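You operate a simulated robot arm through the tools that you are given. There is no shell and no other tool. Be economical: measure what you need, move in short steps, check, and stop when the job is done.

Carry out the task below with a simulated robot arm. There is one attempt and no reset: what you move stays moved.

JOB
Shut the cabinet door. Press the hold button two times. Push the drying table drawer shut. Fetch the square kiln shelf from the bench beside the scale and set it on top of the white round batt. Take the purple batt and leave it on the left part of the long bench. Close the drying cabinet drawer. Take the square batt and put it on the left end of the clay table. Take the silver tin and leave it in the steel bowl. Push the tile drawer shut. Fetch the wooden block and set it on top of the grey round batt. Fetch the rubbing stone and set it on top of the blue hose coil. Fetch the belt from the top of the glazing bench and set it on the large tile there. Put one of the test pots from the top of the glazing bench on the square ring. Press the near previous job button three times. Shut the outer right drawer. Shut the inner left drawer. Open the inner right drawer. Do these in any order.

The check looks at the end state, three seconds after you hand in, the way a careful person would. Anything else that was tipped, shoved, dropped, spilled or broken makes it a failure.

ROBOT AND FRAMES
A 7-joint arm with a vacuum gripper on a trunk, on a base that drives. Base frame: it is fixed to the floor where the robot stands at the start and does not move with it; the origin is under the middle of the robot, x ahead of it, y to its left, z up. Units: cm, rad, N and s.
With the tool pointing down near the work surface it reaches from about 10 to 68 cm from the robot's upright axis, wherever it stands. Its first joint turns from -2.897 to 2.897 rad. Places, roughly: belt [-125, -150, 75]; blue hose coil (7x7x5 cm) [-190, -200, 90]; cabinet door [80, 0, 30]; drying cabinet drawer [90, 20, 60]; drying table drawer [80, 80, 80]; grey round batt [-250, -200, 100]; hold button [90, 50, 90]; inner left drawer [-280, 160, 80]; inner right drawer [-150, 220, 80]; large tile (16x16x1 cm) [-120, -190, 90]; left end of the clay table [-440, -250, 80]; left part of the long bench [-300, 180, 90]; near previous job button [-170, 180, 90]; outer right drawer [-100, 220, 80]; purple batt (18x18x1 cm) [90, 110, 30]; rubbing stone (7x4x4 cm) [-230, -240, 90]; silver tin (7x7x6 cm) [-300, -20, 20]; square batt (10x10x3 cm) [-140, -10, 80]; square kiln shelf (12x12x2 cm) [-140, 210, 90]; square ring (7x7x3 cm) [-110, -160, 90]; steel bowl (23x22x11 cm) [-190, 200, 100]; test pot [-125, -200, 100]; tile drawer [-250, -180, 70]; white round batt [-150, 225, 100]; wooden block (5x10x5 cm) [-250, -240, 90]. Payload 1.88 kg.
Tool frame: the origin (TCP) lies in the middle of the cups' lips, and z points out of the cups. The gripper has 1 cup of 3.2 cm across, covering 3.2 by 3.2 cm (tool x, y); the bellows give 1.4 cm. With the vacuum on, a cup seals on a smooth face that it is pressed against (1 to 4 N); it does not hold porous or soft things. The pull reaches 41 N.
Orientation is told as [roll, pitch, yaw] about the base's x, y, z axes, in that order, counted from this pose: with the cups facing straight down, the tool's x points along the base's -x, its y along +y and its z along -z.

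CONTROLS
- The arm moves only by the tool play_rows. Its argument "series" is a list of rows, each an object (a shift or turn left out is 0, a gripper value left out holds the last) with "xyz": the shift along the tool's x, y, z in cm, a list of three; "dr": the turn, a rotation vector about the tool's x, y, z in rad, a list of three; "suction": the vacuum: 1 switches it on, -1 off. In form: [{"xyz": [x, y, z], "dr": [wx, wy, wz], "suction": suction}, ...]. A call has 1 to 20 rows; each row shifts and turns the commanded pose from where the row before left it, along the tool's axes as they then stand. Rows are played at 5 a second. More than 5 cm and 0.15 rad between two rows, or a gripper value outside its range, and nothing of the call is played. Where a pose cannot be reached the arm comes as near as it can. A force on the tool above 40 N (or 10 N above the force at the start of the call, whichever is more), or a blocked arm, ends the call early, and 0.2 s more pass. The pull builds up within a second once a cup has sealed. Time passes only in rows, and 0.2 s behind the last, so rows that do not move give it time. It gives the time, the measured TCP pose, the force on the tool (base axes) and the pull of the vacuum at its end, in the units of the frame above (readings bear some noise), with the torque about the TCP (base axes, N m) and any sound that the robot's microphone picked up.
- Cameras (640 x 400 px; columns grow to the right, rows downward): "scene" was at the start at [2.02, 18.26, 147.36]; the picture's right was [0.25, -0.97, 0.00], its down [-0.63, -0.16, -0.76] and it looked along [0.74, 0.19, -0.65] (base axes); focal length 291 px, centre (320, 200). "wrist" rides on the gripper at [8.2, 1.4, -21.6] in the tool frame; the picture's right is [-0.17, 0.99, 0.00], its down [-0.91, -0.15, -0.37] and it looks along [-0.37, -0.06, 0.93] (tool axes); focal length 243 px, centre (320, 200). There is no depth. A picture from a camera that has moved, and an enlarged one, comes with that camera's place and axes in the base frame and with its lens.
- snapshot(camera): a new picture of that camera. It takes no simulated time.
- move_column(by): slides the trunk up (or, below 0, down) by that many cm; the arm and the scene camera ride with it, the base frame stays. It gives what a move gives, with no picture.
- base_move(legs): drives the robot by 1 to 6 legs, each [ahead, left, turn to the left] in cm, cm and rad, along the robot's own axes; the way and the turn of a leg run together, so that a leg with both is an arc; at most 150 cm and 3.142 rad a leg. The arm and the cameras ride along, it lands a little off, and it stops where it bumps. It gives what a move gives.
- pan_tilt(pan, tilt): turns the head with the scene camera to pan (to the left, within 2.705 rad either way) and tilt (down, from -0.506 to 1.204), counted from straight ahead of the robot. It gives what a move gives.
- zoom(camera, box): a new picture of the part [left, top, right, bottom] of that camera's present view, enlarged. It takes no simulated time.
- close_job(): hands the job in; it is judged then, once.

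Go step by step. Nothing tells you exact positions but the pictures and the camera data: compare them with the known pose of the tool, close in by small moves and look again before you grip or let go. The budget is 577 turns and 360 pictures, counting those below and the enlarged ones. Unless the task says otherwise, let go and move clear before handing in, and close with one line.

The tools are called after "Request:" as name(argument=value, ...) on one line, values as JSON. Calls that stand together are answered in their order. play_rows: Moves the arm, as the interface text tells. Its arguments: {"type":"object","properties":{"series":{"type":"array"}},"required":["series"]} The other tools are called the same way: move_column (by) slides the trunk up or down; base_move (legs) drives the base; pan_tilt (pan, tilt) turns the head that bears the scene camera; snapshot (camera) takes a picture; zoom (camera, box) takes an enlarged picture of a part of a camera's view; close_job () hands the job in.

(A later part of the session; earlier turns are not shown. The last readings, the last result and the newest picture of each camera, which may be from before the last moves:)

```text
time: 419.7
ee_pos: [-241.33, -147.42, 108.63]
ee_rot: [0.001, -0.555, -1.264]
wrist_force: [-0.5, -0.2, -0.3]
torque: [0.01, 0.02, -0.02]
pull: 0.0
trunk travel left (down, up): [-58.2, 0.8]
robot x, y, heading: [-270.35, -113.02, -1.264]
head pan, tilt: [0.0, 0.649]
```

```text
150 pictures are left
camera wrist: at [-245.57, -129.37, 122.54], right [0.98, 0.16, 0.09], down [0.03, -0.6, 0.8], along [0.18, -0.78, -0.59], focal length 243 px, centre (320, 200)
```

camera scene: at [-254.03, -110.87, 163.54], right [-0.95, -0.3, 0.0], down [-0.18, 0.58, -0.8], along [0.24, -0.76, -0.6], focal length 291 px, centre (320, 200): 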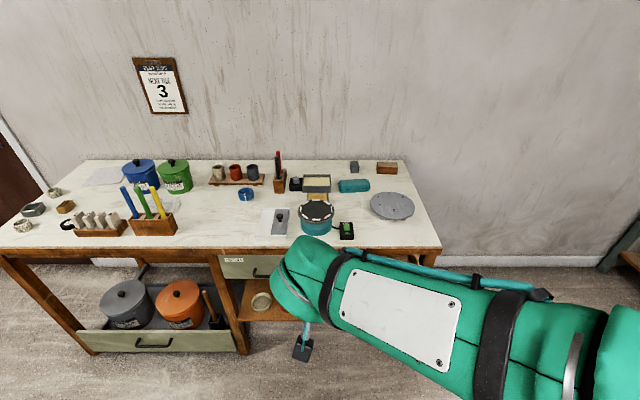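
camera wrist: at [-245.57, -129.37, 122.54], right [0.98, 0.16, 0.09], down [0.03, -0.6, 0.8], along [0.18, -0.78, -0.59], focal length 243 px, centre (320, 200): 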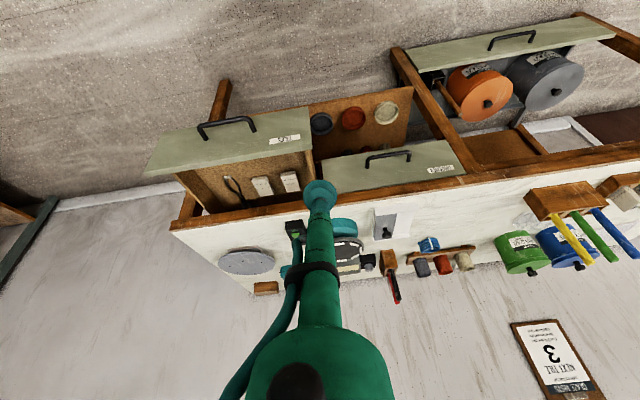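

Request:
play_rows(series=[{"xyz": [0, -4.5, 0]}, {"xyz": [0, -4.3, 0]}])

Request:
move_column(by=-28.6)

Request:
play_rows(series=[{"xyz": [-3.4, 0, 2.1]}, {"xyz": [-3.4, 0, 2.1]}])

Request:
snapshot(camera="wrist")

```text
time: 420.3
ee_pos: [-243.53, -144.76, 105.68]
ee_rot: [-0.036, -0.48, -1.027]
wrist_force: [0.4, -0.1, -0.8]
torque: [0.0, 0.01, -0.06]
pull: 0.0
trunk travel left (down, up): [-58.2, 0.8]
robot x, y, heading: [-270.83, -113.42, -1.264]
head pan, tilt: [0.0, 0.649]
stopped in row 2: the arm was blocked; the commanded pose is now the measured one
```

```text
time: 423.2
ee_pos: [-243.6, -144.98, 77.22]
ee_rot: [-0.036, -0.485, -1.035]
wrist_force: [0.1, -0.6, -0.6]
torque: [-0.04, 0.0, -0.03]
pull: 0.1
trunk travel left (down, up): [-29.6, 29.4]
robot x, y, heading: [-270.22, -113.05, -1.261]
head pan, tilt: [0.0, 0.649]
```

```text
time: 423.8
ee_pos: [-239.58, -152.01, 77.33]
ee_rot: [-0.029, -0.499, -1.038]
wrist_force: [0.0, 0.5, -0.6]
torque: [0.01, -0.02, 0.0]
pull: 0.1
trunk travel left (down, up): [-29.6, 29.4]
robot x, y, heading: [-270.28, -113.17, -1.262]
head pan, tilt: [0.0, 0.649]
```

```text
149 pictures are left
camera wrist: at [-246.84, -135.75, 92.29], right [0.93, 0.36, 0.06], down [0.19, -0.61, 0.77], along [0.31, -0.71, -0.64], focal length 243 px, centre (320, 200)
```

wrist: 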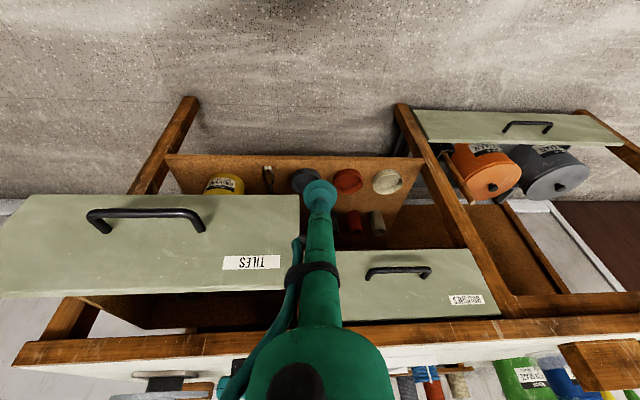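

Request:
base_move(legs=[[0, -10.5, 0]])

Request:
move_column(by=2.5)

Request:
snapshot(camera="wrist")

```text
time: 425.0
ee_pos: [-249.62, -155.08, 77.34]
ee_rot: [-0.028, -0.499, -1.039]
wrist_force: [0.2, 1.0, -0.6]
torque: [0.03, 0.05, 0.04]
pull: 0.2
trunk travel left (down, up): [-29.6, 29.4]
robot x, y, heading: [-280.23, -116.46, -1.265]
head pan, tilt: [0.0, 0.649]
```

```text
time: 425.7
ee_pos: [-249.6, -155.03, 79.87]
ee_rot: [-0.028, -0.5, -1.04]
wrist_force: [0.7, -0.1, -0.6]
torque: [0.01, 0.01, -0.02]
pull: 0.2
trunk travel left (down, up): [-32.1, 26.9]
robot x, y, heading: [-279.78, -116.26, -1.267]
head pan, tilt: [0.0, 0.649]
```

```text
148 pictures are left
camera wrist: at [-256.8, -138.89, 94.76], right [0.93, 0.36, 0.05], down [0.19, -0.61, 0.77], along [0.31, -0.7, -0.64], focal length 243 px, centre (320, 200)
```

wrist: 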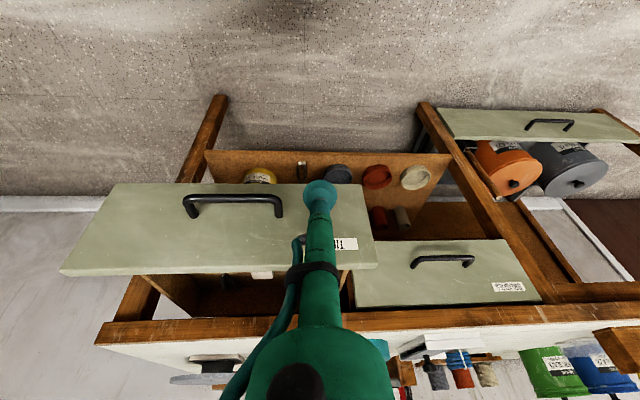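

Request:
play_rows(series=[{"xyz": [-2.56, -0.67, 1.4]}, {"xyz": [-2.56, -0.67, 1.4]}, {"xyz": [-1.7, -0.45, 0.93]}, {"xyz": [-1.7, -0.45, 0.93]}, {"xyz": [-1.7, -0.45, 0.93]}, {"xyz": [-1.7, -0.45, 0.93]}])

Request:
snapshot(camera="wrist")

```text
time: 427.1
ee_pos: [-245.61, -168.21, 79.79]
ee_rot: [-0.027, -0.499, -1.04]
wrist_force: [0.5, 0.6, -0.7]
torque: [0.02, -0.01, 0.0]
pull: 0.1
trunk travel left (down, up): [-32.1, 26.9]
robot x, y, heading: [-280.06, -116.17, -1.264]
head pan, tilt: [0.0, 0.649]
```

```text
147 pictures are left
camera wrist: at [-252.81, -152.18, 94.77], right [0.93, 0.36, 0.05], down [0.19, -0.61, 0.77], along [0.31, -0.7, -0.64], focal length 243 px, centre (320, 200)
```

wrist: 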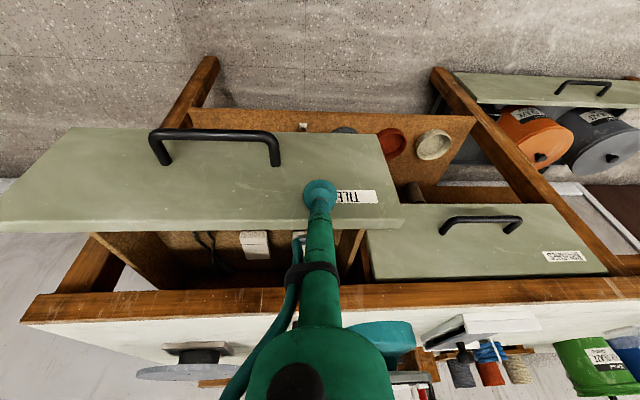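

Request:
play_rows(series=[{"xyz": [-1.7, -0.45, 0.93]}, {"xyz": [-1.7, -0.45, 0.93]}, {"xyz": [-1.7, -0.45, 0.93]}, {"xyz": [-1.7, -0.45, 0.93]}, {"xyz": [-1.28, -0.33, 0.7]}])

Request:
snapshot(camera="wrist")

```text
time: 428.3
ee_pos: [-242.73, -177.43, 79.77]
ee_rot: [-0.028, -0.497, -1.038]
wrist_force: [0.1, 0.0, 0.3]
torque: [-0.01, -0.03, 0.01]
pull: 0.1
trunk travel left (down, up): [-32.1, 26.9]
robot x, y, heading: [-279.57, -116.24, -1.264]
head pan, tilt: [0.0, 0.649]
```

```text
146 pictures are left
camera wrist: at [-249.97, -161.25, 94.74], right [0.93, 0.36, 0.05], down [0.19, -0.61, 0.77], along [0.31, -0.7, -0.64], focal length 243 px, centre (320, 200)
```

wrist: 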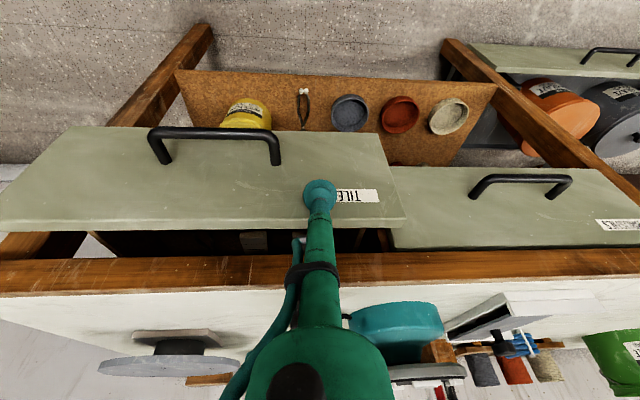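

Request:
play_rows(series=[{"xyz": [-1.28, -0.33, 0.7]}, {"xyz": [-0.85, -0.22, 0.47]}, {"xyz": [-0.85, -0.22, 0.47]}, {"xyz": [-0.6, -0.15, 0.33]}, {"xyz": [-0.6, -0.15, 0.33]}, {"xyz": [-0.6, -0.15, 0.33]}, {"xyz": [-0.6, -0.15, 0.33]}])

Request:
snapshot(camera="wrist")

```text
time: 429.9
ee_pos: [-240.99, -183.39, 79.82]
ee_rot: [-0.027, -0.499, -1.04]
wrist_force: [0.1, 0.5, 0.9]
torque: [-0.03, 0.01, 0.01]
pull: 0.1
trunk travel left (down, up): [-32.1, 26.9]
robot x, y, heading: [-280.39, -115.89, -1.267]
head pan, tilt: [0.0, 0.649]
```

```text
145 pictures are left
camera wrist: at [-248.22, -167.25, 94.84], right [0.93, 0.36, 0.05], down [0.19, -0.61, 0.77], along [0.31, -0.7, -0.64], focal length 243 px, centre (320, 200)
```

wrist: 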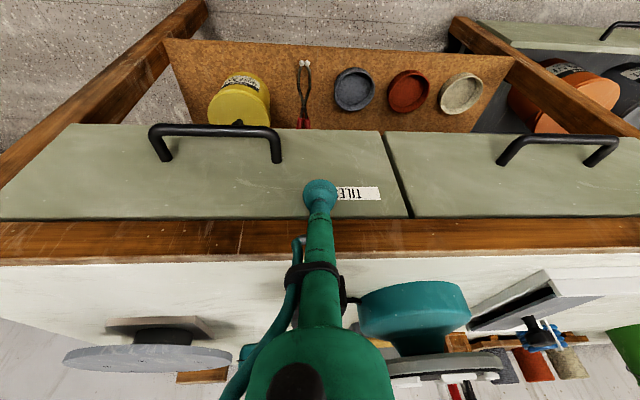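

Request:
play_rows(series=[{"xyz": [-0.5, -0.13, 0.28]}, {"xyz": [-0.5, -0.13, 0.28]}, {"xyz": [-0.5, -0.13, 0.28]}])

Request:
snapshot(camera="wrist")

```text
time: 430.7
ee_pos: [-240.79, -184.17, 79.23]
ee_rot: [-0.024, -0.478, -1.044]
wrist_force: [-3.8, 10.9, 5.1]
torque: [-0.22, -0.09, 0.04]
pull: 0.0
trunk travel left (down, up): [-32.1, 26.9]
robot x, y, heading: [-280.51, -116.27, -1.267]
head pan, tilt: [0.0, 0.649]
stopped in row 3: the force on the tool passed its limit at 45 N (the readings are from after the stop); the commanded pose is now the measured one
```

```text
144 pictures are left
camera wrist: at [-247.83, -168.18, 94.41], right [0.93, 0.36, 0.06], down [0.2, -0.62, 0.76], along [0.31, -0.69, -0.65], focal length 243 px, centre (320, 200)
```

wrist: 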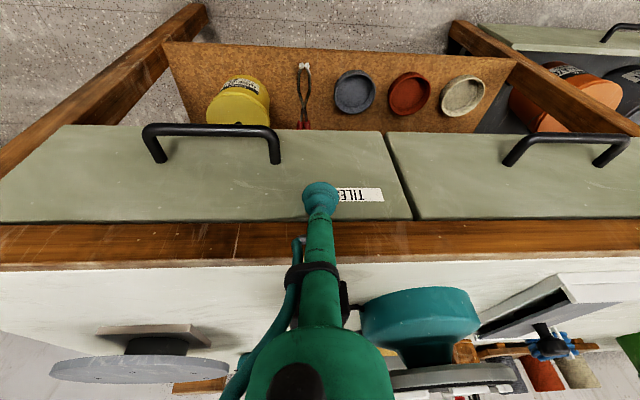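

Request:
play_rows(series=[{"xyz": [2.6, 0.7, -1.4]}, {"xyz": [4.2, 0, -2.3]}, {"xyz": [4.2, 0, -2.3]}, {"xyz": [4.2, 0, -2.3]}])

Request:
move_column(by=26.9)

Request:
play_rows(series=[{"xyz": [0, 0, -4], "dr": [0.05, 0.12, 0.1]}, {"xyz": [0, 0, -4], "dr": [0.05, 0.12, 0.1]}, {"dr": [0, 0.12, 0.02]}, {"dr": [0, 0.12, 0.0]}])

Request:
snapshot(camera="wrist")

Request:
snapshot(camera="scene")

```text
time: 431.7
ee_pos: [-248.81, -168.51, 79.27]
ee_rot: [-0.025, -0.478, -1.042]
wrist_force: [0.4, 0.4, -0.7]
torque: [0.02, 0.0, 0.03]
pull: 0.1
trunk travel left (down, up): [-32.1, 26.9]
robot x, y, heading: [-279.91, -116.38, -1.262]
head pan, tilt: [0.0, 0.649]
```

```text
time: 434.4
ee_pos: [-248.8, -168.69, 106.07]
ee_rot: [-0.025, -0.478, -1.041]
wrist_force: [-0.8, -0.6, -0.5]
torque: [0.01, 0.0, 0.02]
pull: 0.0
trunk travel left (down, up): [-59.0, 0.0]
robot x, y, heading: [-280.18, -116.06, -1.263]
head pan, tilt: [0.0, 0.649]
```

```text
refused: row 1 steps farther than a row can; nothing moved
```

```text
143 pictures are left
camera wrist: at [-255.84, -152.72, 121.36], right [0.93, 0.36, 0.06], down [0.2, -0.62, 0.76], along [0.31, -0.69, -0.65], focal length 243 px, centre (320, 200)
```

wrist: 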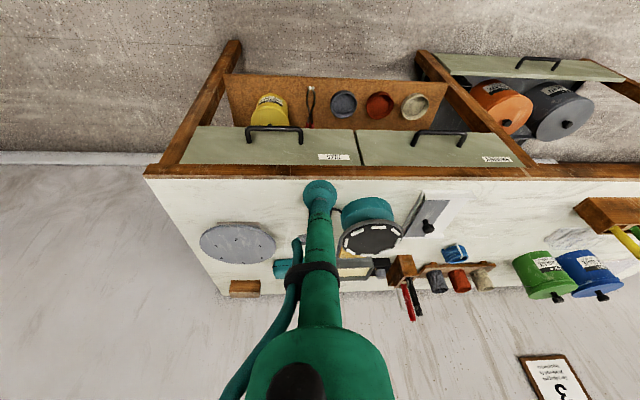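

```text
142 pictures are left
camera scene: at [-263.99, -114.0, 164.33], right [-0.95, -0.3, 0.0], down [-0.18, 0.58, -0.8], along [0.24, -0.76, -0.6], focal length 291 px, centre (320, 200)
```

scene: 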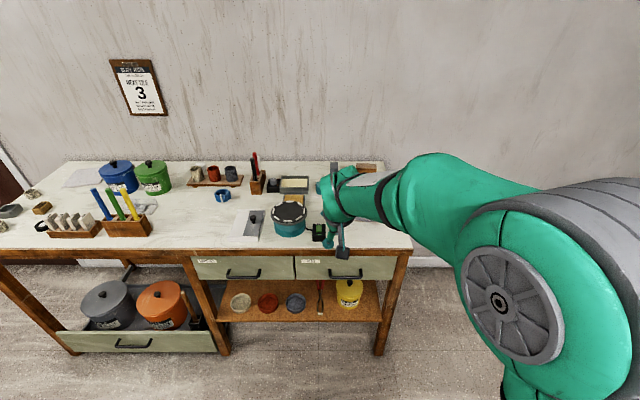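

Request:
play_rows(series=[{"xyz": [0, 0, -3], "dr": [0, 0.12, 0]}, {"xyz": [0, 0, -3], "dr": [0, 0.12, 0]}, {"dr": [0, 0.12, 0]}, {"dr": [0, 0.118, 0]}, {"dr": [0, 0, 0.112]}, {"dr": [0, 0, 0.112]}, {"xyz": [4, 0, -2]}, {"xyz": [4, 0, -2]}])

Request:
base_move(legs=[[0, 19, 0], [40, 0, 0]])

Request:
snapshot(camera="wrist")

Request:
snapshot(camera="scene")

```text
time: 436.2
ee_pos: [-252.21, -158.46, 115.59]
ee_rot: [-0.02, -0.005, -1.277]
wrist_force: [0.5, 0.6, -0.4]
torque: [0.02, -0.02, -0.02]
pull: 0.0
trunk travel left (down, up): [-59.0, 0.0]
robot x, y, heading: [-280.05, -116.36, -1.265]
head pan, tilt: [0.0, 0.649]
```

```text
time: 439.8
ee_pos: [-221.24, -190.27, 115.46]
ee_rot: [-0.021, -0.006, -1.265]
wrist_force: [-0.4, 1.6, 0.0]
torque: [-0.02, 0.01, -0.01]
pull: 0.0
trunk travel left (down, up): [-59.0, 0.0]
robot x, y, heading: [-250.14, -148.54, -1.254]
head pan, tilt: [0.0, 0.649]
```

```text
141 pictures are left
camera wrist: at [-222.03, -181.71, 136.9], right [0.99, 0.14, -0.02], down [0.14, -0.91, 0.38], along [0.04, -0.38, -0.92], focal length 243 px, centre (320, 200)
```

wrist: 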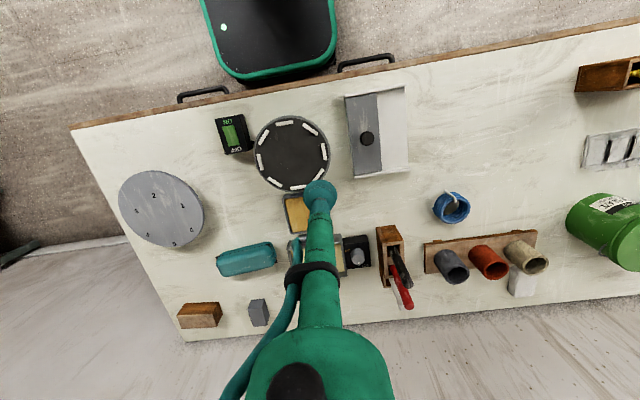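

```text
140 pictures are left
camera scene: at [-233.62, -145.89, 164.33], right [-0.95, -0.31, 0.0], down [-0.19, 0.57, -0.8], along [0.25, -0.76, -0.6], focal length 291 px, centre (320, 200)
```

scene: 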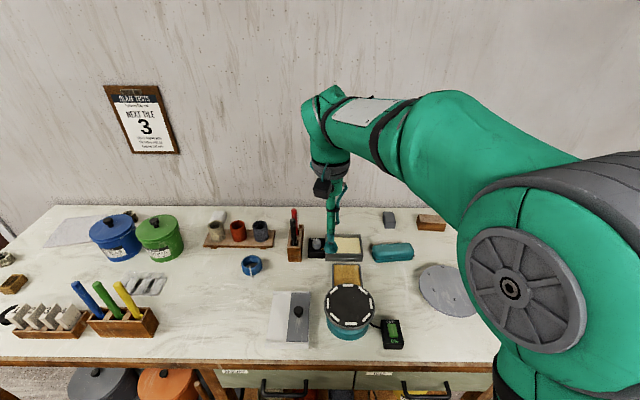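

Request:
base_move(legs=[[12, 0, -0.012]])

Request:
play_rows(series=[{"dr": [-0.02, 0.005, 0]}, {"xyz": [-3, -3, 0]}, {"xyz": [-3, -3, 0]}, {"xyz": [-4, -2.5, 0]}, {"xyz": [-4.5, -1.5, 0]}, {"xyz": [-4.5, -1.5, 0]}, {"xyz": [-4.5, -1.5, 0]}])

Request:
snapshot(camera="wrist")

Request:
snapshot(camera="scene")

```text
time: 441.1
ee_pos: [-218.07, -201.92, 115.41]
ee_rot: [-0.021, -0.004, -1.276]
wrist_force: [0.0, 0.5, 0.6]
torque: [0.01, 0.01, -0.04]
pull: 0.1
trunk travel left (down, up): [-59.0, 0.0]
robot x, y, heading: [-246.37, -159.55, -1.265]
head pan, tilt: [0.0, 0.649]
```

```text
time: 442.7
ee_pos: [-223.67, -228.39, 115.18]
ee_rot: [-0.002, 0.003, -1.279]
wrist_force: [0.1, 0.2, 0.4]
torque: [0.01, 0.01, 0.02]
pull: 0.2
trunk travel left (down, up): [-59.0, 0.0]
robot x, y, heading: [-246.14, -159.47, -1.258]
head pan, tilt: [0.0, 0.649]
```

```text
139 pictures are left
camera wrist: at [-224.73, -220.18, 136.78], right [0.99, 0.13, 0.0], down [0.12, -0.92, 0.37], along [0.05, -0.37, -0.93], focal length 243 px, centre (320, 200)
```

wrist: 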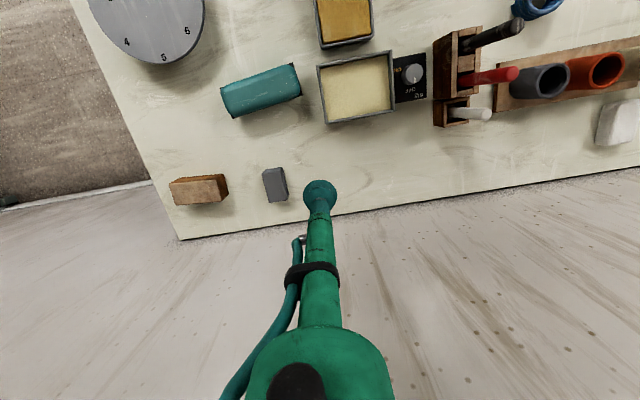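

```text
138 pictures are left
camera scene: at [-229.86, -157.61, 164.32], right [-0.95, -0.3, 0.0], down [-0.18, 0.58, -0.8], along [0.24, -0.76, -0.61], focal length 291 px, centre (320, 200)
```

scene: 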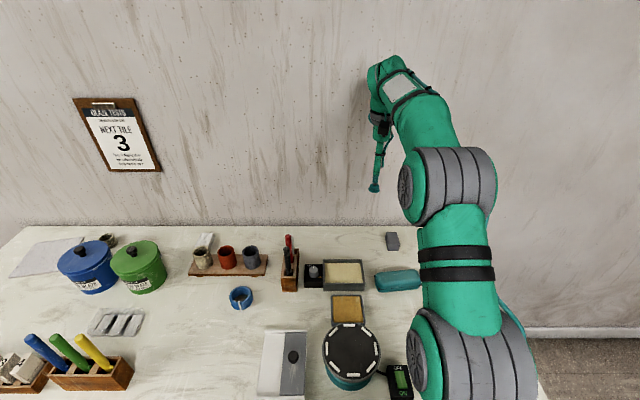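

Request:
play_rows(series=[{"xyz": [0, -3.5, 3]}, {"xyz": [0, -3.5, 3]}, {"xyz": [-1, -2.7, 3]}, {"xyz": [-1.7, 0, 3]}, {"xyz": [-1.7, 0, 3]}])

Request:
snapshot(camera="wrist")

Request:
zoom(camera="scene", box=[320, 160, 480, 290])

```text
time: 443.9
ee_pos: [-231.74, -235.43, 100.5]
ee_rot: [-0.001, 0.0, -1.278]
wrist_force: [0.5, 0.0, -0.1]
torque: [0.01, 0.05, -0.03]
pull: 0.2
trunk travel left (down, up): [-59.0, 0.0]
robot x, y, heading: [-245.9, -159.62, -1.261]
head pan, tilt: [0.0, 0.649]
```

```text
137 pictures are left
camera wrist: at [-232.75, -227.1, 122.02], right [0.99, 0.13, 0.0], down [0.12, -0.92, 0.37], along [0.05, -0.37, -0.93], focal length 243 px, centre (320, 200)
```

wrist: 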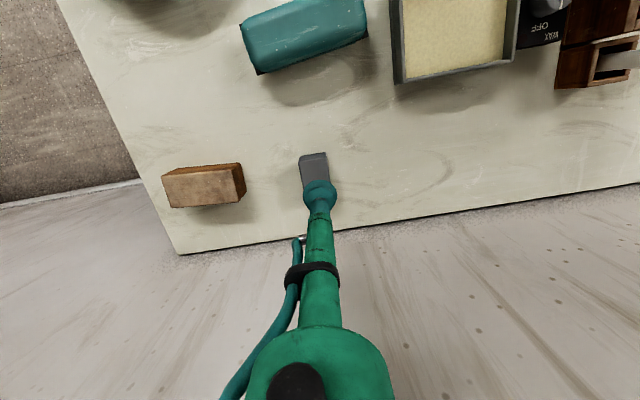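

```text
3.08 times, centred on (400, 225) of scene
camera zoom: at [-229.88, -157.51, 164.33], right [-0.95, -0.3, 0.0], down [-0.18, 0.58, -0.8], along [0.24, -0.76, -0.6], focal length 896 px, centre (74, 123)
```

zoom: 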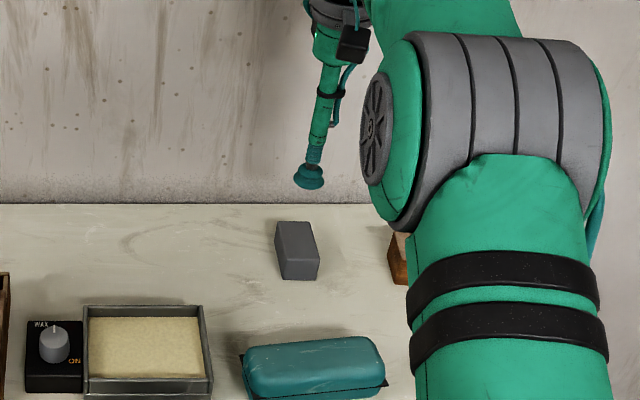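

Request:
play_rows(series=[{"xyz": [0, -0.2, 3]}, {"xyz": [0, 0, 2.5]}])

Request:
zoom(camera="wrist", box=[220, 110, 420, 235])

Request:
zoom(camera="scene", box=[340, 190, 460, 290])

```text
time: 444.5
ee_pos: [-231.85, -235.27, 95.05]
ee_rot: [0.002, 0.0, -1.277]
wrist_force: [-0.1, 0.5, 0.0]
torque: [0.03, 0.01, 0.0]
pull: 0.0
trunk travel left (down, up): [-59.0, 0.0]
robot x, y, heading: [-246.11, -159.81, -1.265]
head pan, tilt: [0.0, 0.649]
```

```text
3.20 times, centred on (320, 172) of wrist
camera zoom: at [-232.98, -226.98, 116.46], right [0.99, 0.13, 0.0], down [0.12, -0.92, 0.37], along [0.05, -0.37, -0.93], focal length 776 px, centre (320, 288)
```

zoom: 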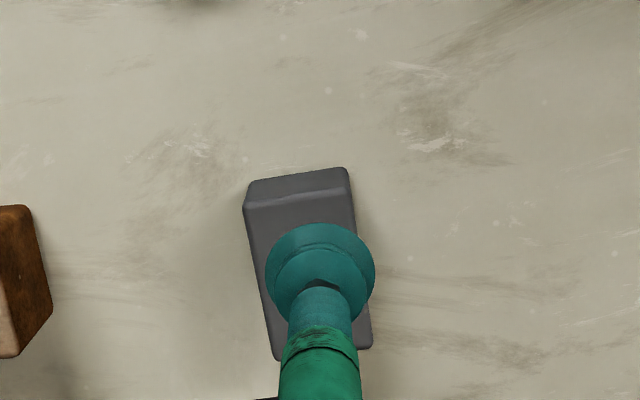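

```text
4.00 times, centred on (400, 240) of scene
camera zoom: at [-229.89, -157.52, 164.34], right [-0.95, -0.3, 0.0], down [-0.18, 0.58, -0.8], along [0.24, -0.76, -0.6], focal length 1166 px, centre (0, 40)
```

zoom: 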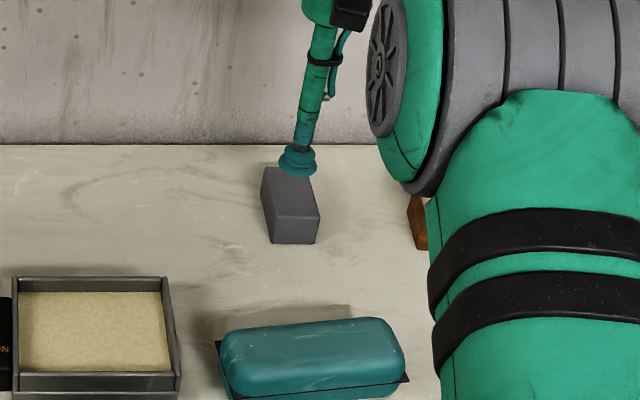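

Request:
play_rows(series=[{"xyz": [0, -0.3, 1.2], "suction": 1}, {"xyz": [0, 0, 0.8]}, {"xyz": [0, 0, 0.5]}, {"xyz": [0, 0, 0.4]}, {}])

```text
time: 445.7
ee_pos: [-232.39, -235.35, 92.0]
ee_rot: [-0.001, 0.003, -1.277]
wrist_force: [-1.4, -0.4, -0.1]
torque: [-0.01, 0.03, -0.02]
pull: 0.1
trunk travel left (down, up): [-59.0, 0.0]
robot x, y, heading: [-246.36, -159.53, -1.266]
head pan, tilt: [0.0, 0.649]
```

Request:
play_rows(series=[{"xyz": [0, 0, 0.4]}, {"xyz": [0, 0, 0.4]}, {}])

```text
time: 446.5
ee_pos: [-232.39, -235.37, 91.25]
ee_rot: [0.002, 0.0, -1.278]
wrist_force: [-0.7, -1.0, 0.0]
torque: [-0.02, 0.01, 0.03]
pull: 0.1
trunk travel left (down, up): [-59.0, 0.0]
robot x, y, heading: [-245.94, -159.81, -1.264]
head pan, tilt: [0.0, 0.649]
```

Request:
zoom(camera="wrist", box=[220, 110, 420, 235])

Request:
zoom(camera="scene", box=[340, 190, 460, 290])

```text
3.20 times, centred on (320, 172) of wrist
camera zoom: at [-233.33, -227.05, 112.72], right [0.99, 0.13, 0.0], down [0.12, -0.92, 0.37], along [0.05, -0.37, -0.93], focal length 776 px, centre (320, 288)
```

zoom: 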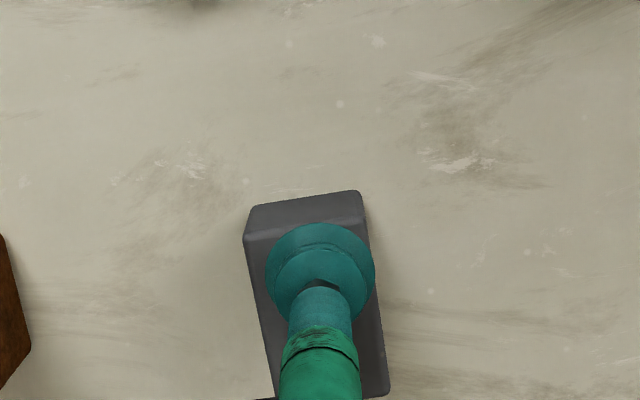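

```text
4.00 times, centred on (400, 240) of scene
camera zoom: at [-229.9, -157.48, 164.33], right [-0.95, -0.3, 0.0], down [-0.18, 0.58, -0.8], along [0.24, -0.76, -0.6], focal length 1166 px, centre (0, 40)
```

zoom: 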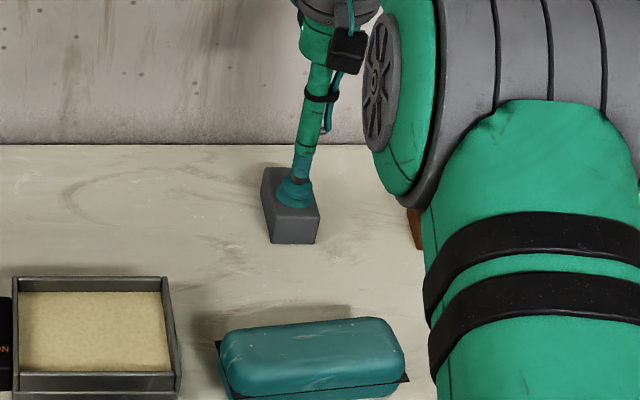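

Request:
play_rows(series=[{"xyz": [-0.7, 0, 0]}, {"xyz": [0, 0, 0.4]}, {"xyz": [0, 0, 0.4]}, {"xyz": [0, 0, 0.4]}, {}])

```text
time: 447.7
ee_pos: [-231.93, -236.14, 89.99]
ee_rot: [0.0, 0.001, -1.276]
wrist_force: [-0.1, 0.8, -0.1]
torque: [-0.02, -0.01, -0.01]
pull: 0.0
trunk travel left (down, up): [-59.0, 0.0]
robot x, y, heading: [-245.98, -159.44, -1.263]
head pan, tilt: [0.0, 0.649]
```

Request:
play_rows(series=[{"xyz": [0, 0, 0.4]}, {"xyz": [0, 0, 0.4]}, {"xyz": [0, 0, 0.3]}, {}])

```text
time: 448.7
ee_pos: [-232.09, -236.1, 89.5]
ee_rot: [-0.003, -0.006, -1.277]
wrist_force: [-4.0, 5.0, 25.3]
torque: [0.07, 0.0, -0.2]
pull: 40.8
trunk travel left (down, up): [-59.0, 0.0]
robot x, y, heading: [-245.92, -159.66, -1.264]
head pan, tilt: [0.0, 0.649]
```

Request:
play_rows(series=[{"xyz": [0, 0, -2]}, {"xyz": [0, 0, -4]}, {"xyz": [0, 0, -4.5]}, {"xyz": [0, 0, -4.5]}, {"xyz": [0, 0, -4.5]}, {"xyz": [0, 0, -4.5]}, {"xyz": [4, 2.5, 0]}, {"xyz": [4, 2.5, 0]}, {"xyz": [4, 2.5, 0]}, {"xyz": [4, 2.5, 0]}, {"xyz": [4, 2.5, 0]}, {"xyz": [2, 4.4, 0]}, {"xyz": [1.5, 4.5, 0]}, {"xyz": [1, 4.7, 0]}, {"xyz": [0, 4.7, 0]}, {"xyz": [0, 4.7, 0]}, {"xyz": [0, 4.7, 0]}, {"xyz": [0, 4.5, 0]}])

Request:
snapshot(camera="wrist")

Request:
snapshot(camera="scene")

```text
time: 452.5
ee_pos: [-196.37, -199.5, 113.04]
ee_rot: [-0.001, 0.003, -1.277]
wrist_force: [0.4, -0.5, -1.8]
torque: [0.01, 0.03, 0.02]
pull: 40.4
trunk travel left (down, up): [-59.0, 0.0]
robot x, y, heading: [-245.95, -159.28, -1.263]
head pan, tilt: [0.0, 0.649]
```

```text
131 pictures are left
camera wrist: at [-197.39, -191.21, 134.64], right [0.99, 0.13, 0.0], down [0.12, -0.92, 0.37], along [0.05, -0.37, -0.93], focal length 243 px, centre (320, 200)
```

wrist: 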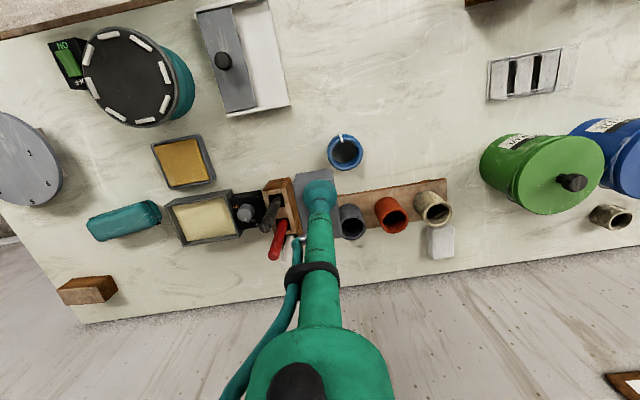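

```text
130 pictures are left
camera scene: at [-229.85, -157.47, 164.33], right [-0.95, -0.3, 0.0], down [-0.18, 0.58, -0.8], along [0.24, -0.76, -0.6], focal length 291 px, centre (320, 200)
```

scene: 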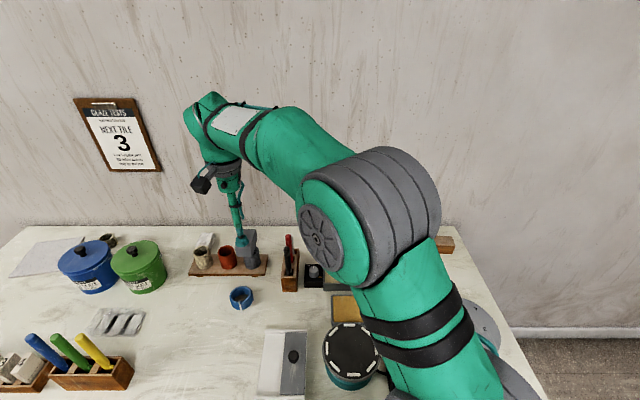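

Request:
play_rows(series=[{"xyz": [-0.7, 4.2, 0]}, {"xyz": [0, 0, 4.5]}, {"xyz": [0, 0, 4.5]}, {"xyz": [0, 0, 4]}])

Request:
snapshot(camera="wrist")

Request:
zoom(camera="scene", box=[180, 230, 300, 330])

```text
time: 453.5
ee_pos: [-192.12, -199.25, 100.02]
ee_rot: [-0.001, -0.001, -1.277]
wrist_force: [0.4, -0.5, -2.4]
torque: [0.06, 0.01, 0.01]
pull: 40.8
trunk travel left (down, up): [-59.0, 0.0]
robot x, y, heading: [-246.34, -159.37, -1.264]
head pan, tilt: [0.0, 0.649]
```

```text
129 pictures are left
camera wrist: at [-193.25, -190.88, 121.4], right [0.99, 0.13, 0.0], down [0.12, -0.92, 0.37], along [0.05, -0.37, -0.93], focal length 243 px, centre (320, 200)
```

wrist: 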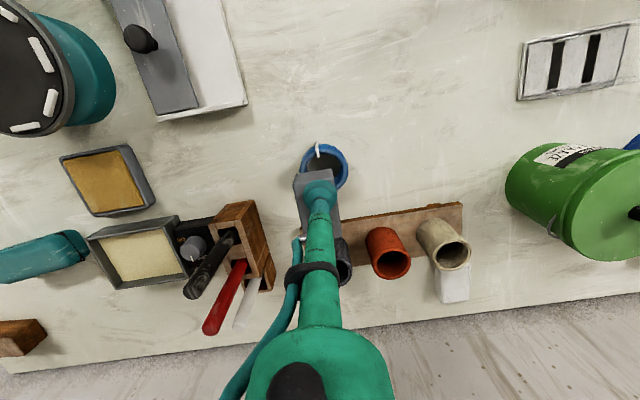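

```text
4.00 times, centred on (240, 280) of scene
camera zoom: at [-229.86, -157.49, 164.33], right [-0.95, -0.3, 0.0], down [-0.18, 0.58, -0.8], along [0.24, -0.76, -0.6], focal length 1166 px, centre (640, -120)
```

zoom: 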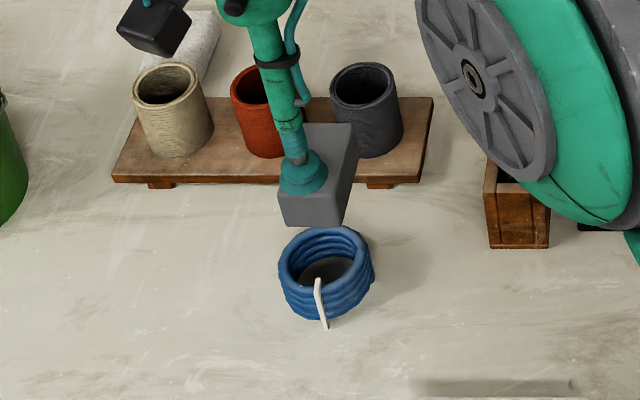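

Request:
play_rows(series=[{"xyz": [0.3, 0, 2]}, {"xyz": [0, 0, 1]}, {"xyz": [0, 0, 0.7]}])

Request:
zoom(camera="scene", box=[180, 230, 300, 330])

```text
time: 454.3
ee_pos: [-192.21, -198.83, 96.07]
ee_rot: [-0.002, 0.0, -1.278]
wrist_force: [0.8, -0.4, -1.7]
torque: [0.04, -0.01, -0.01]
pull: 40.4
trunk travel left (down, up): [-59.0, 0.0]
robot x, y, heading: [-246.11, -159.56, -1.263]
head pan, tilt: [0.0, 0.649]
```

```text
4.00 times, centred on (240, 280) of scene
camera zoom: at [-229.89, -157.47, 164.33], right [-0.95, -0.3, 0.0], down [-0.18, 0.58, -0.8], along [0.24, -0.76, -0.6], focal length 1166 px, centre (640, -120)
```

zoom: 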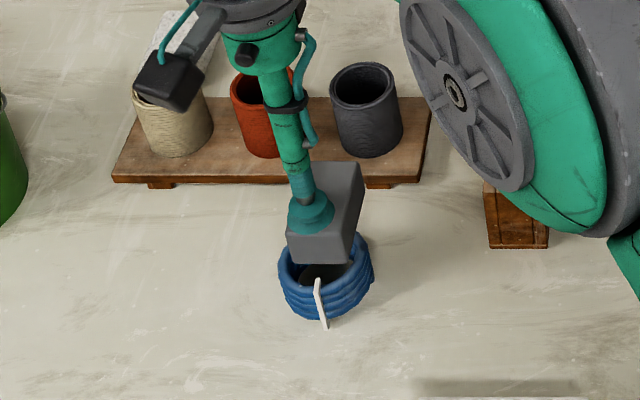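

Request:
zoom(camera="wrist", box=[220, 110, 420, 235])

```text
3.20 times, centred on (320, 172) of wrist
camera zoom: at [-193.28, -190.57, 117.6], right [0.99, 0.13, 0.0], down [0.12, -0.92, 0.37], along [0.05, -0.37, -0.93], focal length 776 px, centre (320, 288)
```

zoom: 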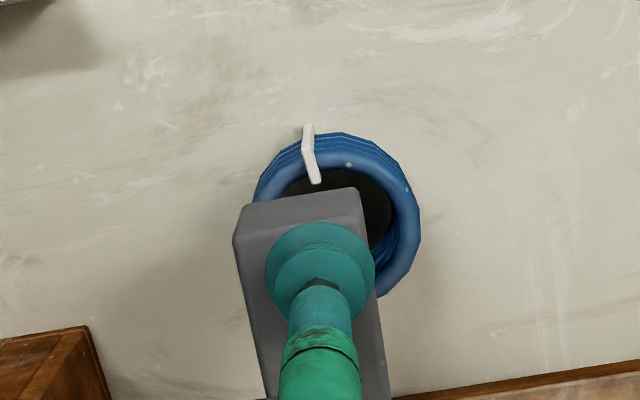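

Request:
play_rows(series=[{"xyz": [0, 0, -1]}, {"xyz": [1.9, 1.0, 0]}, {"xyz": [0, 0, 1]}, {"xyz": [0, 0, 0.6]}])

Request:
zoom(camera="wrist", box=[220, 110, 420, 235])

Request:
zoom(camera="scene", box=[180, 230, 300, 330])

```text
time: 455.3
ee_pos: [-191.82, -196.76, 95.56]
ee_rot: [0.001, 0.003, -1.278]
wrist_force: [-0.4, -0.2, -2.8]
torque: [0.05, 0.03, 0.02]
pull: 40.4
trunk travel left (down, up): [-59.0, 0.0]
robot x, y, heading: [-246.0, -159.4, -1.263]
head pan, tilt: [0.0, 0.649]
```

```text
3.20 times, centred on (320, 172) of wrist
camera zoom: at [-192.82, -188.48, 117.14], right [0.99, 0.13, 0.0], down [0.12, -0.92, 0.37], along [0.05, -0.37, -0.93], focal length 776 px, centre (320, 288)
```

zoom: 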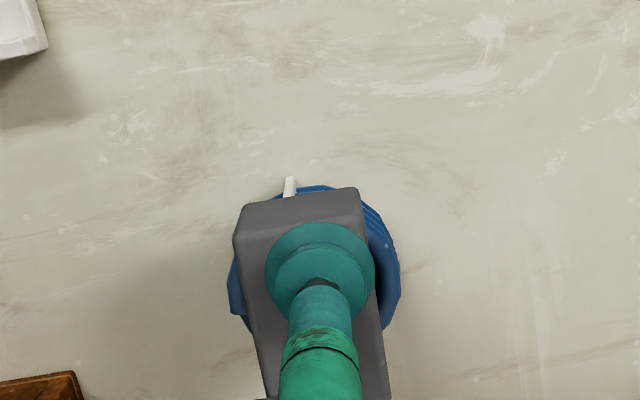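

```text
4.00 times, centred on (240, 280) of scene
camera zoom: at [-229.88, -157.49, 164.33], right [-0.95, -0.3, 0.0], down [-0.18, 0.58, -0.8], along [0.24, -0.76, -0.6], focal length 1166 px, centre (640, -120)
```

zoom: 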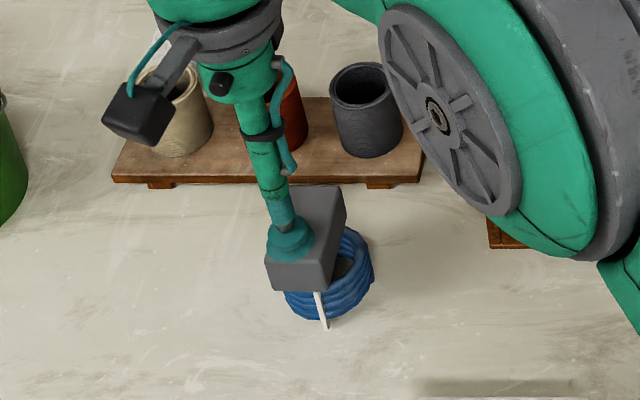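

Request:
play_rows(series=[{"xyz": [0, 0, 0.6]}, {"xyz": [0, 0, 0.5]}])

Request:
play_rows(series=[{"xyz": [0, 0, 0.4]}, {"xyz": [0, 0, 0.4]}])

```text
time: 455.9
ee_pos: [-191.71, -196.67, 94.52]
ee_rot: [0.0, 0.002, -1.279]
wrist_force: [-0.5, 0.2, -2.9]
torque: [0.05, 0.0, 0.0]
pull: 40.5
trunk travel left (down, up): [-59.0, 0.0]
robot x, y, heading: [-245.73, -159.62, -1.264]
head pan, tilt: [0.0, 0.649]
```

```text
time: 456.5
ee_pos: [-191.66, -196.67, 94.11]
ee_rot: [0.003, -0.003, -1.278]
wrist_force: [-2.0, 2.8, 14.5]
torque: [-0.08, 0.13, -0.08]
pull: 40.9
trunk travel left (down, up): [-59.0, 0.0]
robot x, y, heading: [-246.35, -159.64, -1.265]
head pan, tilt: [0.0, 0.649]
```

Request:
zoom(camera="scene", box=[180, 230, 300, 330])

Request:
play_rows(series=[{"suction": -1}, {}, {}, {"xyz": [0, 0, -0.8]}, {"xyz": [0, 0, -2]}, {"xyz": [0, 0, -4]}, {"xyz": [0, 0, -4.5]}, {"xyz": [0, 0, -4.5]}, {"xyz": [0, 0, -4.5]}])

Request:
zoom(camera="scene", box=[180, 230, 300, 330])

Request:
snapshot(camera="wrist")

```text
4.00 times, centred on (240, 280) of scene
camera zoom: at [-230.01, -157.37, 164.38], right [-0.95, -0.3, 0.0], down [-0.18, 0.58, -0.8], along [0.24, -0.76, -0.6], focal length 1166 px, centre (640, -120)
```

zoom: 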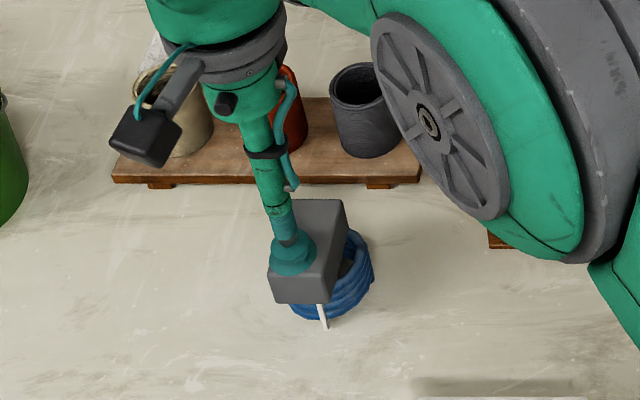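

```text
time: 458.5
ee_pos: [-191.8, -196.71, 114.14]
ee_rot: [-0.002, 0.002, -1.277]
wrist_force: [-0.8, 0.0, -0.3]
torque: [0.0, 0.01, -0.02]
pull: 0.1
trunk travel left (down, up): [-59.0, 0.0]
robot x, y, heading: [-246.25, -159.6, -1.263]
head pan, tilt: [0.0, 0.649]
```

```text
4.00 times, centred on (240, 280) of scene
camera zoom: at [-229.91, -157.46, 164.33], right [-0.95, -0.3, 0.0], down [-0.18, 0.58, -0.8], along [0.24, -0.76, -0.6], focal length 1166 px, centre (640, -120)
```

zoom: 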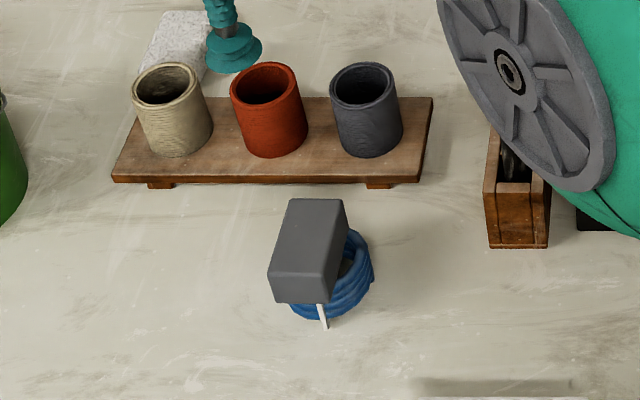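

```text
121 pictures are left
camera wrist: at [-192.89, -188.36, 135.69], right [0.99, 0.13, 0.0], down [0.12, -0.92, 0.37], along [0.05, -0.37, -0.93], focal length 243 px, centre (320, 200)
```

wrist: 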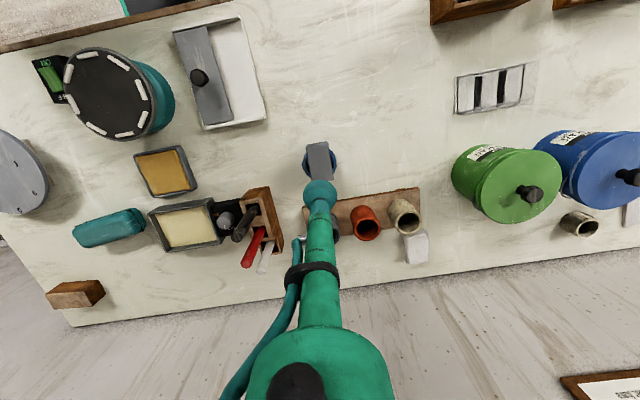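

Request:
play_rows(series=[{"xyz": [0, -4.8, 0]}, {"xyz": [0, -4.8, 0]}, {"xyz": [0, -4.8, 0]}, {"xyz": [0, -4.8, 0]}, {"xyz": [0, -4.8, 0]}, {"xyz": [0, -4.8, 0]}, {"xyz": [0, -4.8, 0]}, {"xyz": [0, -4.8, 0]}, {"xyz": [0, -4.8, 0]}, {"xyz": [-2, -4.5, 0]}, {"xyz": [-2, -4.5, 0]}, {"xyz": [-2, -4.5, 0]}, {"xyz": [-2, -4.3, 0]}, {"xyz": [-3, -1.5, 3]}, {"xyz": [-3, 0, 3]}, {"xyz": [-3, 0, 3]}, {"xyz": [-3, 0, 3]}])

Request:
snapshot(camera="wrist")

Request:
snapshot(camera="scene")

```text
time: 462.1
ee_pos: [-245.6, -233.92, 101.96]
ee_rot: [0.0, 0.001, -1.279]
wrist_force: [-0.3, 0.2, 0.2]
torque: [-0.01, 0.01, -0.02]
pull: 0.0
trunk travel left (down, up): [-59.0, 0.0]
robot x, y, heading: [-246.32, -159.77, -1.263]
head pan, tilt: [0.0, 0.649]
```

```text
120 pictures are left
camera wrist: at [-246.8, -225.66, 123.47], right [0.99, 0.13, 0.0], down [0.12, -0.92, 0.37], along [0.05, -0.37, -0.93], focal length 243 px, centre (320, 200)
```

wrist: 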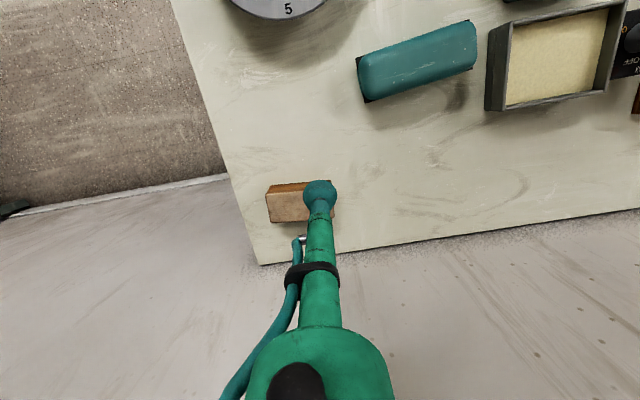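

```text
119 pictures are left
camera scene: at [-229.91, -157.52, 164.34], right [-0.95, -0.3, 0.0], down [-0.18, 0.58, -0.8], along [0.24, -0.76, -0.6], focal length 291 px, centre (320, 200)
```

scene: 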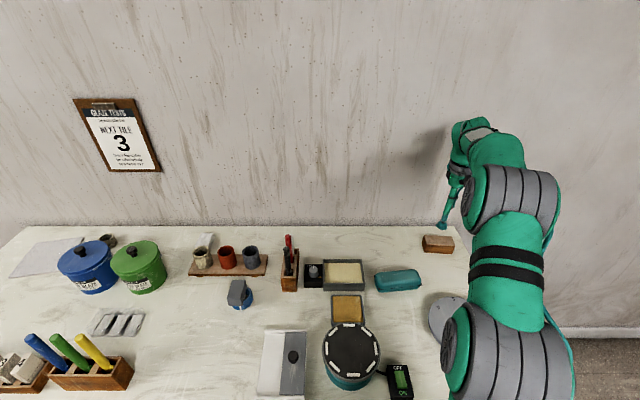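

Request:
play_rows(series=[{"dr": [0, -0.06, 0]}, {"dr": [0, -0.06, 0]}, {"xyz": [-2, -1, 1.5]}, {"xyz": [-2, -0.8, 1.5]}, {"xyz": [-1.5, 0, 1]}])

Request:
zoom(camera="wrist", box=[220, 110, 420, 235])

Request:
zoom(camera="scene", box=[390, 180, 510, 280])

```text
time: 463.3
ee_pos: [-245.94, -240.16, 98.59]
ee_rot: [-0.001, -0.118, -1.277]
wrist_force: [0.3, 0.0, -0.9]
torque: [0.02, -0.04, -0.01]
pull: 0.0
trunk travel left (down, up): [-59.0, 0.0]
robot x, y, heading: [-246.21, -159.89, -1.268]
head pan, tilt: [0.0, 0.649]
```

```text
3.20 times, centred on (320, 172) of wrist
camera zoom: at [-247.62, -229.35, 118.95], right [0.99, 0.13, 0.02], down [0.1, -0.87, 0.48], along [0.08, -0.47, -0.88], focal length 776 px, centre (320, 288)
```

zoom: 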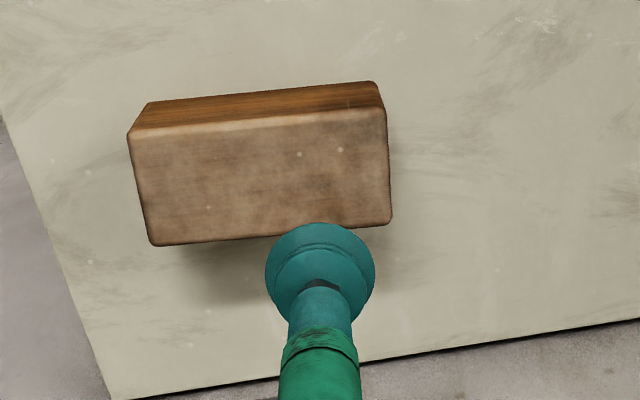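

```text
4.00 times, centred on (450, 230) of scene
camera zoom: at [-229.9, -157.49, 164.34], right [-0.95, -0.3, 0.0], down [-0.18, 0.58, -0.8], along [0.24, -0.76, -0.6], focal length 1166 px, centre (-200, 80)
```

zoom: 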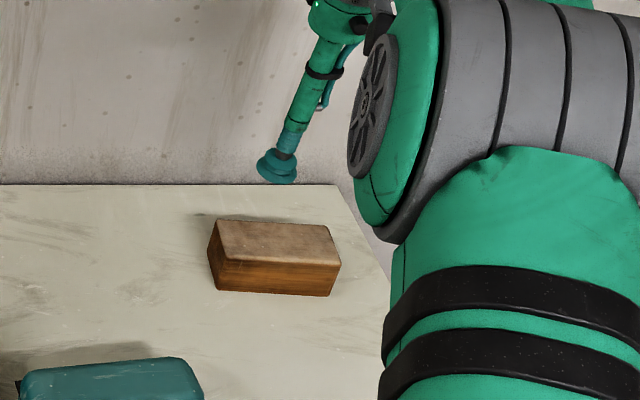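

Request:
play_rows(series=[{"xyz": [1.1, -1.6, 3]}, {"dr": [0, 0.04, 0]}, {"dr": [0, 0.04, 0]}, {"xyz": [0.1, 0, 2]}])

Request:
zoom(camera="wrist", box=[220, 110, 420, 235])

```text
time: 464.3
ee_pos: [-247.6, -239.89, 93.63]
ee_rot: [-0.001, -0.039, -1.278]
wrist_force: [0.2, 1.0, -0.4]
torque: [-0.01, -0.03, -0.04]
pull: 0.0
trunk travel left (down, up): [-59.0, 0.0]
robot x, y, heading: [-246.0, -159.57, -1.266]
head pan, tilt: [0.0, 0.649]
```

```text
3.20 times, centred on (320, 172) of wrist
camera zoom: at [-249.02, -230.81, 114.74], right [0.99, 0.13, 0.01], down [0.11, -0.9, 0.41], along [0.06, -0.41, -0.91], focal length 776 px, centre (320, 288)
```

zoom: 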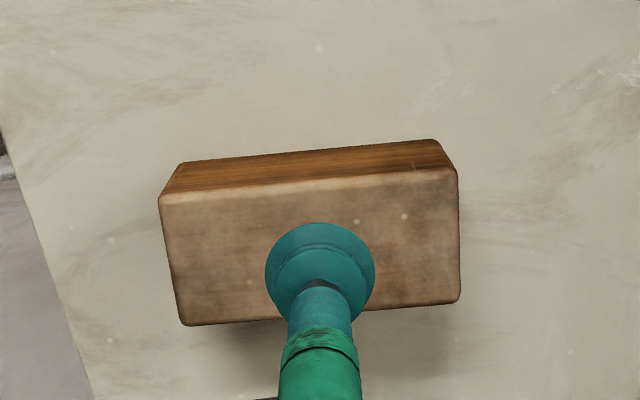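

Request:
play_rows(series=[{"xyz": [0, -0.2, 1.2], "suction": 1}, {"xyz": [0, 0, 0.7]}, {"xyz": [0, 0, 0.5]}, {"xyz": [0, 0, 0.4]}, {}])

```text
time: 465.5
ee_pos: [-247.87, -240.06, 90.87]
ee_rot: [0.001, -0.038, -1.28]
wrist_force: [0.4, -0.6, 0.3]
torque: [-0.02, 0.01, -0.03]
pull: 41.0
trunk travel left (down, up): [-59.0, 0.0]
robot x, y, heading: [-245.79, -159.34, -1.261]
head pan, tilt: [0.0, 0.649]
```

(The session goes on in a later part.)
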